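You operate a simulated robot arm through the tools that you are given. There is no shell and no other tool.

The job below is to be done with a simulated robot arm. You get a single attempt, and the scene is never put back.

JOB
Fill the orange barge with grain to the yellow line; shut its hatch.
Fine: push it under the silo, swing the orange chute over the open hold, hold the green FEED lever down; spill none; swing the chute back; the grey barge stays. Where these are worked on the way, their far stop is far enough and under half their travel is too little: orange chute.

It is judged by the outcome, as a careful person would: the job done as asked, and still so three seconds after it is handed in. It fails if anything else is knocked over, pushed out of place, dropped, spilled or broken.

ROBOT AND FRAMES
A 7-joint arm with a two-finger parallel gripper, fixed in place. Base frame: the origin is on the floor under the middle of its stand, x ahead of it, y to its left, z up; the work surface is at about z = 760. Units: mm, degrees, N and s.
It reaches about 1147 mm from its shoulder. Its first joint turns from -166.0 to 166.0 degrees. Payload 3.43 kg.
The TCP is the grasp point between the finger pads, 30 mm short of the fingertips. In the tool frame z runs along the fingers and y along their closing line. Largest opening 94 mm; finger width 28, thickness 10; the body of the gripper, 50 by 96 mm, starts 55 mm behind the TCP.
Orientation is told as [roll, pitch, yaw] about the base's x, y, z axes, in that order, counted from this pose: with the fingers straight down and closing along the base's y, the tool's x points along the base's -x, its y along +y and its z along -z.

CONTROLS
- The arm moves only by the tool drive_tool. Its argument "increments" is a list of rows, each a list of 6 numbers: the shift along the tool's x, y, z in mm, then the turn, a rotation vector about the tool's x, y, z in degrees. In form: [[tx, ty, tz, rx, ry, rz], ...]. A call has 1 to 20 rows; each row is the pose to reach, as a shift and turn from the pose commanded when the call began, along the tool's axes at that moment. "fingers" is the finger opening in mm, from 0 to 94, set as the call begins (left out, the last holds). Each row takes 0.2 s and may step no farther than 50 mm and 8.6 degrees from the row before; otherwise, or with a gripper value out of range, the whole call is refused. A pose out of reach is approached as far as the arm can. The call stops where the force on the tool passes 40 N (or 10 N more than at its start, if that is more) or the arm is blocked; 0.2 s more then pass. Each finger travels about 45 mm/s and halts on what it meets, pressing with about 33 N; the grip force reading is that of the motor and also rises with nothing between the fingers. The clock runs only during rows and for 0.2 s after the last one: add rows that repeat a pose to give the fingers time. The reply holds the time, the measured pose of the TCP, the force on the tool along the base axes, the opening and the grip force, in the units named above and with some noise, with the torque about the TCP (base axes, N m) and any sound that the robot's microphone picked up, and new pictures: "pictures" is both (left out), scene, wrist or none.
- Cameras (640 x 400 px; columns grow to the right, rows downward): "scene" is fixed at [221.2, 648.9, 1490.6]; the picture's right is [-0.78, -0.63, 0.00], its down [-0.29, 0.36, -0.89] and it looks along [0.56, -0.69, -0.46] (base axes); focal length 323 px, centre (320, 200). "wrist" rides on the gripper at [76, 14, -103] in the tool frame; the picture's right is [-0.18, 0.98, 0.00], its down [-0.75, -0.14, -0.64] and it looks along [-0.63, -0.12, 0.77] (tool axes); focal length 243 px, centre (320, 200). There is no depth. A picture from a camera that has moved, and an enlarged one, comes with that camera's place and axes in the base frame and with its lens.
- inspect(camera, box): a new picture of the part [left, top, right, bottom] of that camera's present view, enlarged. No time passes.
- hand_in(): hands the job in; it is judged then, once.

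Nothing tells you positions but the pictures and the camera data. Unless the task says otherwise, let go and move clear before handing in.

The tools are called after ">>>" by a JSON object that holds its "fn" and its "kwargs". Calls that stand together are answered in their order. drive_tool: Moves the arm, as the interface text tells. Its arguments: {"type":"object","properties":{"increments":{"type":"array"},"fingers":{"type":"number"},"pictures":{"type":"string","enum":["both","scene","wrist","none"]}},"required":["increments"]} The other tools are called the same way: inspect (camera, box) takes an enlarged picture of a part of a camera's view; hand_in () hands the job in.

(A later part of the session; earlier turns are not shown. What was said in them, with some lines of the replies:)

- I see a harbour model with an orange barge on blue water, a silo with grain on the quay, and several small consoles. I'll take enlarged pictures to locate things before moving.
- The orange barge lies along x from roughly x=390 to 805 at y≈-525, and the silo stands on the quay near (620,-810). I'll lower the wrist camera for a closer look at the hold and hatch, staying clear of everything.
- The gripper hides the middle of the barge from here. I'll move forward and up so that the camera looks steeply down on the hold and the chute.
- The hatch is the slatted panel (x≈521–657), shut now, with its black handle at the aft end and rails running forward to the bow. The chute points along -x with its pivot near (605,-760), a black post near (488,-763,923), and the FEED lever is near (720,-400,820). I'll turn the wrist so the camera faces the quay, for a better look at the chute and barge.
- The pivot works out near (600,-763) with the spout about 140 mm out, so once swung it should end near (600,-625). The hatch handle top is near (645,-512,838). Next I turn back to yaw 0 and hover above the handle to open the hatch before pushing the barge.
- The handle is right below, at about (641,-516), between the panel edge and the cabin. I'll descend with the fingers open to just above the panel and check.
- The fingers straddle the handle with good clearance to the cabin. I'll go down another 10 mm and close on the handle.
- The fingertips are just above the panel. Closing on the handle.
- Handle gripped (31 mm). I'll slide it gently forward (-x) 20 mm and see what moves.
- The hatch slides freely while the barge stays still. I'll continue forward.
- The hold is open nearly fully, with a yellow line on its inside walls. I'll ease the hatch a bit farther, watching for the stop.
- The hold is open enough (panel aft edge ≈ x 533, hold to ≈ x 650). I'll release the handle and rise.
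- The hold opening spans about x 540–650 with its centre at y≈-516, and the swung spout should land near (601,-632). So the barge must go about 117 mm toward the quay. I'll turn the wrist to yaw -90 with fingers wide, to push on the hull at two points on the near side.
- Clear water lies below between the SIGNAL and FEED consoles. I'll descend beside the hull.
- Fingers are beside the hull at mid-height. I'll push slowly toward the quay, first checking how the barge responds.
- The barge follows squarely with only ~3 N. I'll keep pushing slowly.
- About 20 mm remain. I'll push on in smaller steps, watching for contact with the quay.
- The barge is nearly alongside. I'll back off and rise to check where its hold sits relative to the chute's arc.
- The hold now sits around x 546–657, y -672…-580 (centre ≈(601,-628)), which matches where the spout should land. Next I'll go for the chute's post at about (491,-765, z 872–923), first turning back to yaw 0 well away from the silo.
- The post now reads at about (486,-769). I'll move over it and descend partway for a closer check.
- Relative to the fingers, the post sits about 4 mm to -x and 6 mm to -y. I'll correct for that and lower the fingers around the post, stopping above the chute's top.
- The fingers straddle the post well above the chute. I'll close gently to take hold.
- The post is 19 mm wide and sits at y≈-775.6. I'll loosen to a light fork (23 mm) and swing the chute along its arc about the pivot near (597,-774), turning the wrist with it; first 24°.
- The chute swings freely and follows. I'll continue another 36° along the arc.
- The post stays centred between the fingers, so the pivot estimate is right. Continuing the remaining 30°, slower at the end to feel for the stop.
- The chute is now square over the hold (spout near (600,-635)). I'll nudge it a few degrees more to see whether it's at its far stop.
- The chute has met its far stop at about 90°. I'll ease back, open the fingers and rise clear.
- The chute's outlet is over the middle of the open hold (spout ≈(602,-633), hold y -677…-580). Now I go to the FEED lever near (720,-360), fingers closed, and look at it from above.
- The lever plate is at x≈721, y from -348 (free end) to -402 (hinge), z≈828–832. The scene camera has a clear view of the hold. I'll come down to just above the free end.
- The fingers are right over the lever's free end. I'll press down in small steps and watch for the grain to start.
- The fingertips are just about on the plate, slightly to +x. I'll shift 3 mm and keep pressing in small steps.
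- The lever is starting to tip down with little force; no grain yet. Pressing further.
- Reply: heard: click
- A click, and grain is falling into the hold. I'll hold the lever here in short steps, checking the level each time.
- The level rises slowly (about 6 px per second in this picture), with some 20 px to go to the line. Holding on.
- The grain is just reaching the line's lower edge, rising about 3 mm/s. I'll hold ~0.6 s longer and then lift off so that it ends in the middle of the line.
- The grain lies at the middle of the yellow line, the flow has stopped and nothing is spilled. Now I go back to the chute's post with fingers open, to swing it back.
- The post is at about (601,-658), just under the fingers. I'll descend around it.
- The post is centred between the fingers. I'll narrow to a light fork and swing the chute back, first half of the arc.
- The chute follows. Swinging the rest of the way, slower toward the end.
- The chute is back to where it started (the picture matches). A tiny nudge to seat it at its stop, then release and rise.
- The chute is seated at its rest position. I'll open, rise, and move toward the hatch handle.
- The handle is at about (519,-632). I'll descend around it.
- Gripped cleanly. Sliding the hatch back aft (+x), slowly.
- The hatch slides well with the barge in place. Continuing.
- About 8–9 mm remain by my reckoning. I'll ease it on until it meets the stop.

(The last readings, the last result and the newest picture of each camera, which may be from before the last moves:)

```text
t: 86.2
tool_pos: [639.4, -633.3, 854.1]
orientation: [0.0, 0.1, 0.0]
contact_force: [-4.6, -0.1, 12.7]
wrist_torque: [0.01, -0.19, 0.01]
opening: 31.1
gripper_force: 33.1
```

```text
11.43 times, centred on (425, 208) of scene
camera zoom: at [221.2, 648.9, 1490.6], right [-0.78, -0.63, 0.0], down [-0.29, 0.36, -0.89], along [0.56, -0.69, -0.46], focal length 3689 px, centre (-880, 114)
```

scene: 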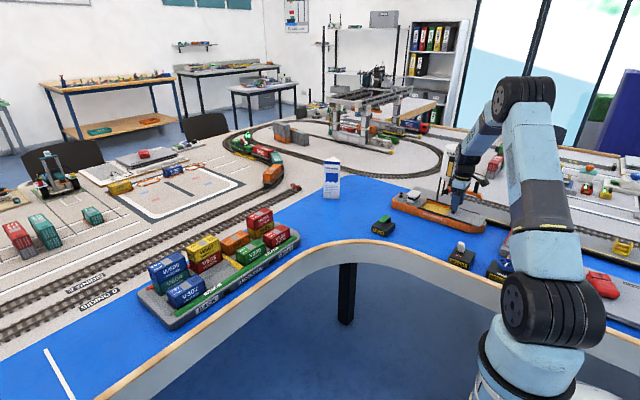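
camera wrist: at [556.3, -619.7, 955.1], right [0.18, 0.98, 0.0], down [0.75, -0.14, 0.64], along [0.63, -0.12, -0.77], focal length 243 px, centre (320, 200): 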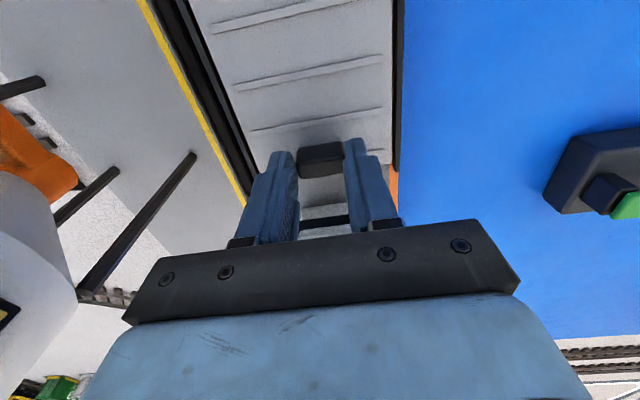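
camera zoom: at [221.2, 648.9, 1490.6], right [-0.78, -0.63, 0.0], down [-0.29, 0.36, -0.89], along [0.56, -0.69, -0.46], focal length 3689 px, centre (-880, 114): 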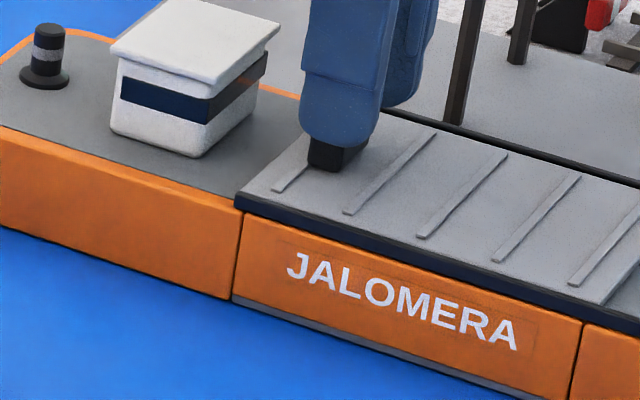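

The hatch has met its stop, with the panel flush at the aft edge. I'll relieve, release and rise.

>>> {"fn": "drive_tool", "kwargs": {"increments": [[1.5, 0, 0, 0, 0, 0], [1.5, 0, 0, 0, 0, 0], [1.5, 0, 0, 0, 0, 0], [1.5, 0, 0, 0, 0, 0], [1.5, 0, -8, 0, 0, 0], [1.5, 0, -30, 0, 0, 0], [1.5, 0, -70, 0, 0, 0], [1.5, 0, -115, 0, 0, 0], [1.5, 0, -160, 0, 0, 0], [1.5, 20, -190, 0, 0, 0], [1.5, 20, -190, 0, 0, 0]], "fingers": 60, "pictures": "both"}}

>>> {"fn": "inspect", "kwargs": {"camera": "scene", "box": [380, 170, 500, 250]}}

>>> {"fn": "inspect", "kwargs": {"camera": "wrist", "box": [160, 0, 480, 240]}}

```text
t: 88.6
tool_pos: [641.6, -615.2, 1041.8]
orientation: [0.0, 0.0, 0.1]
contact_force: [0.3, 0.0, -1.3]
wrist_torque: [-0.01, 0.0, 0.05]
opening: 60.0
gripper_force: 0.1
camera wrist: at [565.0, -601.1, 1143.4], right [0.18, 0.98, 0.0], down [0.75, -0.14, 0.64], along [0.63, -0.12, -0.77], focal length 243 px, centre (320, 200)
```

scene: 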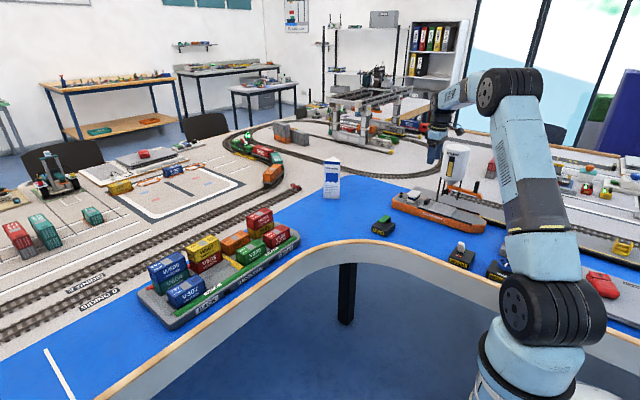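
wrist: 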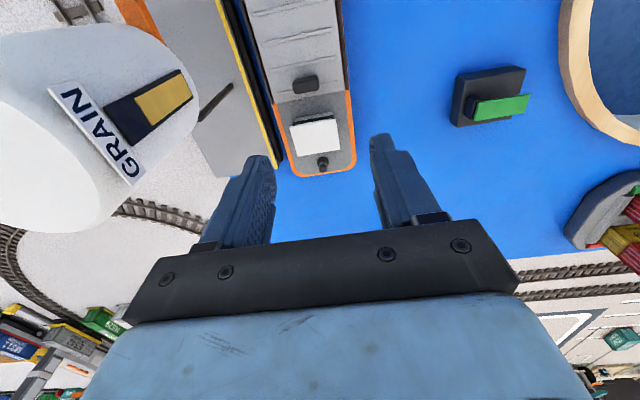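

```text
5.00 times, centred on (440, 210) of scene
camera zoom: at [221.2, 648.9, 1490.6], right [-0.78, -0.63, 0.0], down [-0.29, 0.36, -0.89], along [0.56, -0.69, -0.46], focal length 1614 px, centre (-280, 150)
```

zoom: 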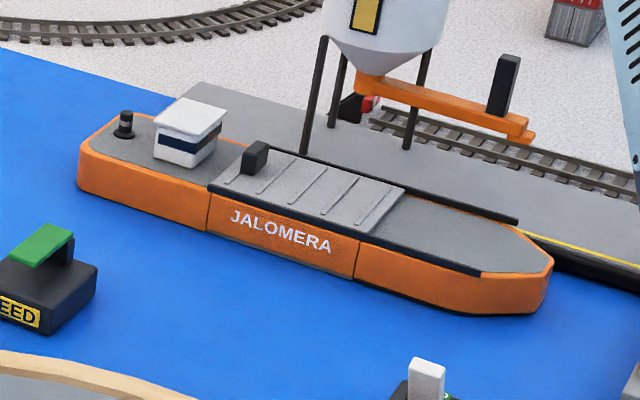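

```text
1.67 times, centred on (320, 120) of wrist
camera zoom: at [565.0, -601.1, 1143.4], right [0.18, 0.98, 0.0], down [0.75, -0.14, 0.64], along [0.63, -0.12, -0.77], focal length 404 px, centre (320, 333)
```

zoom: 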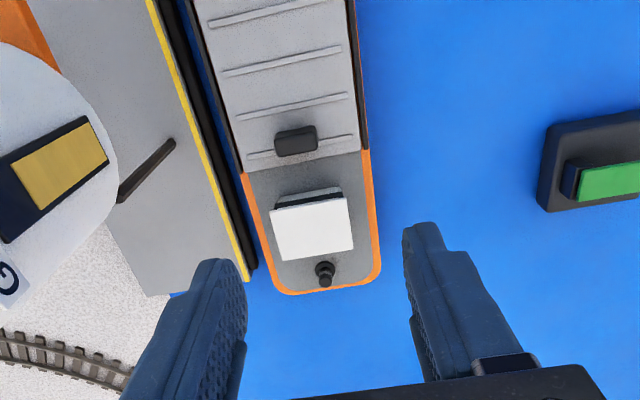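

>>> {"fn": "inspect", "kwargs": {"camera": "scene", "box": [400, 190, 450, 225]}}

>>> {"fn": "inspect", "kwargs": {"camera": "wrist", "box": [240, 0, 380, 120]}}

>>> {"fn": "inspect", "kwargs": {"camera": "scene", "box": [440, 200, 640, 320]}}

```text
11.43 times, centred on (425, 208) of scene
camera zoom: at [221.2, 648.9, 1490.6], right [-0.78, -0.63, 0.0], down [-0.29, 0.36, -0.89], along [0.56, -0.69, -0.46], focal length 3689 px, centre (-880, 114)
```

zoom: 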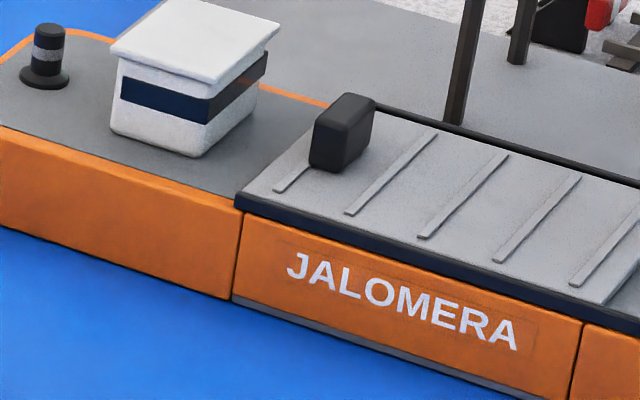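

```text
3.33 times, centred on (310, 60) of wrist
camera zoom: at [565.0, -601.1, 1143.4], right [0.18, 0.98, 0.0], down [0.75, -0.14, 0.64], along [0.63, -0.12, -0.77], focal length 809 px, centre (353, 667)
```

zoom: 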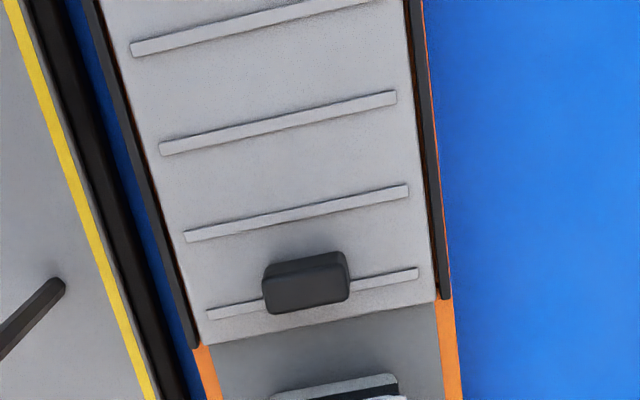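

```text
3.20 times, centred on (540, 260) of scene
camera zoom: at [221.2, 648.9, 1490.6], right [-0.78, -0.63, 0.0], down [-0.29, 0.36, -0.89], along [0.56, -0.69, -0.46], focal length 1033 px, centre (-384, 8)
```

zoom: 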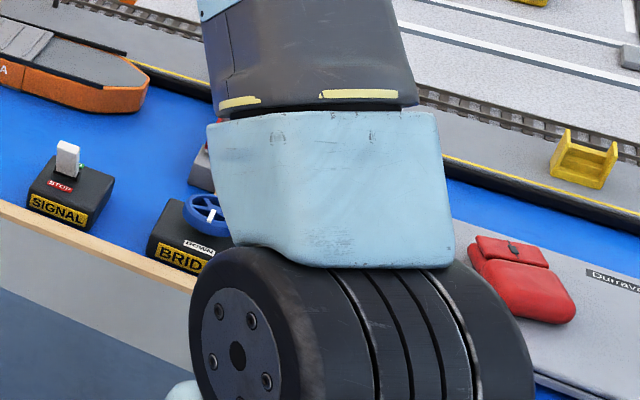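

The hatch is flush and shut, the chute is back, FEED is up, and nothing else has moved. I'll draw the arm a bit higher and clear, then check once more before handing in.

>>> {"fn": "drive_tool", "kwargs": {"increments": [[0, 30, -30, 0, 0, 0], [20, 65, -60, 0, 0, 0], [55, 95, -80, 0, 0, 0], [95, 110, -95, 0, 0, 0], [130, 115, -100, 0, 0, 0], [130, 115, -100, 0, 0, 0]], "pictures": "both"}}

>>> {"fn": "inspect", "kwargs": {"camera": "scene", "box": [370, 130, 530, 250]}}

```text
refused: row 2 steps farther than a row can; nothing moved
```

```text
3.33 times, centred on (450, 190) of scene
camera zoom: at [221.2, 648.9, 1490.6], right [-0.78, -0.63, 0.0], down [-0.29, 0.36, -0.89], along [0.56, -0.69, -0.46], focal length 1076 px, centre (-113, 233)
```

zoom: 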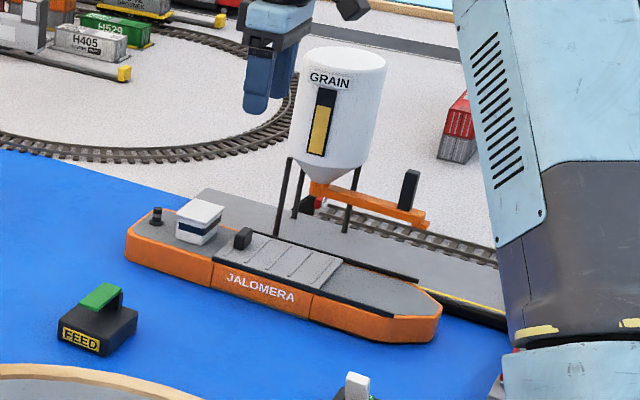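

One row stepped too far, so nothing moved; the scene shows the barge shut under the silo and the chute stowed. I'll retreat with smaller steps.

>>> {"fn": "drive_tool", "kwargs": {"increments": [[0, 25, -25, 0, 0, 0], [10, 50, -45, 0, 0, 0], [30, 75, -65, 0, 0, 0], [55, 95, -80, 0, 0, 0], [80, 110, -90, 0, 0, 0], [80, 110, -90, 0, 0, 0], [80, 110, -90, 0, 0, 0]], "pictures": "both"}}

>>> {"fn": "inspect", "kwargs": {"camera": "scene", "box": [370, 130, 530, 250]}}

```text
t: 90.2
tool_pos: [560.3, -504.4, 1133.6]
orientation: [0.0, 0.0, 0.1]
contact_force: [0.3, 1.1, -0.8]
wrist_torque: [0.02, -0.01, 0.03]
opening: 59.7
gripper_force: 0.1
camera wrist: at [484.1, -490.0, 1234.3], right [0.18, 0.98, 0.0], down [0.75, -0.14, 0.64], along [0.63, -0.12, -0.77], focal length 243 px, centre (320, 200)
```

scene: 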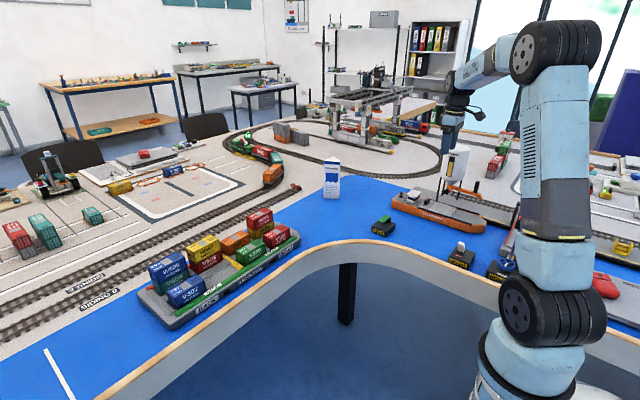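
wrist: 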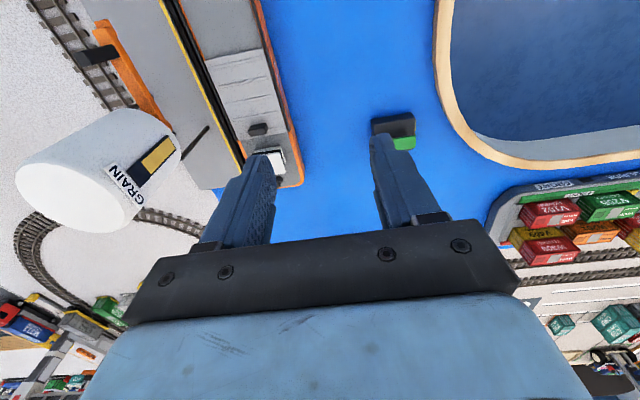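

```text
3.33 times, centred on (450, 190) of scene
camera zoom: at [221.2, 648.9, 1490.6], right [-0.78, -0.63, 0.0], down [-0.29, 0.36, -0.89], along [0.56, -0.69, -0.46], focal length 1076 px, centre (-113, 233)
```

zoom: 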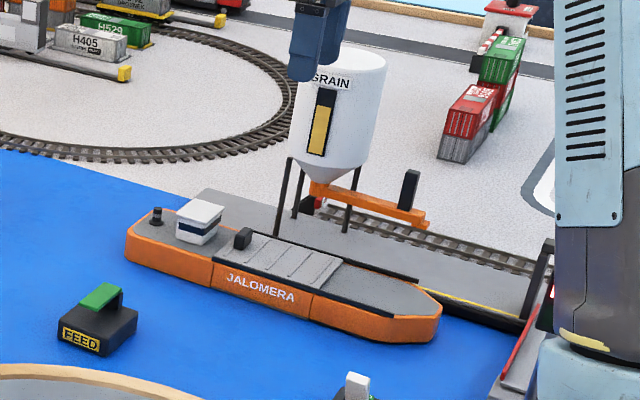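

The arm is clear. The barge is filled to the line with its hatch shut, the chute is swung back, the lever is released, and nothing is spilled or disturbed. Handing in.

>>> {"fn": "hand_in", "kwargs": {}}

```text
The job is handed in.
```

The orange barge is filled with grain to the yellow line and its hatch is shut. I handed the job in; no verdict has come back yet.

- **Barge:** I pushed it about 115 mm sideways to lie alongside the quay, with its hold under the chute.
- **Grain:** I held the green FEED lever down for about six seconds, then let it spring back. The surface settled at about the middle of the yellow line, and I saw no grain outside the hold.
- **Chute:** It went to its far stop over the hold and is back where it started.
- **Hatch:** I slid it forward to open the hold, then back until it met its stop. It now sits flush with the aft end of the rails.
- **Everything else:** I did not touch the grey barge, SIGNAL or BRIDGE. Nothing else looked out of place in the last pictures, though the arm hid part of the grey barge. The arm is clear, with its fingers open.
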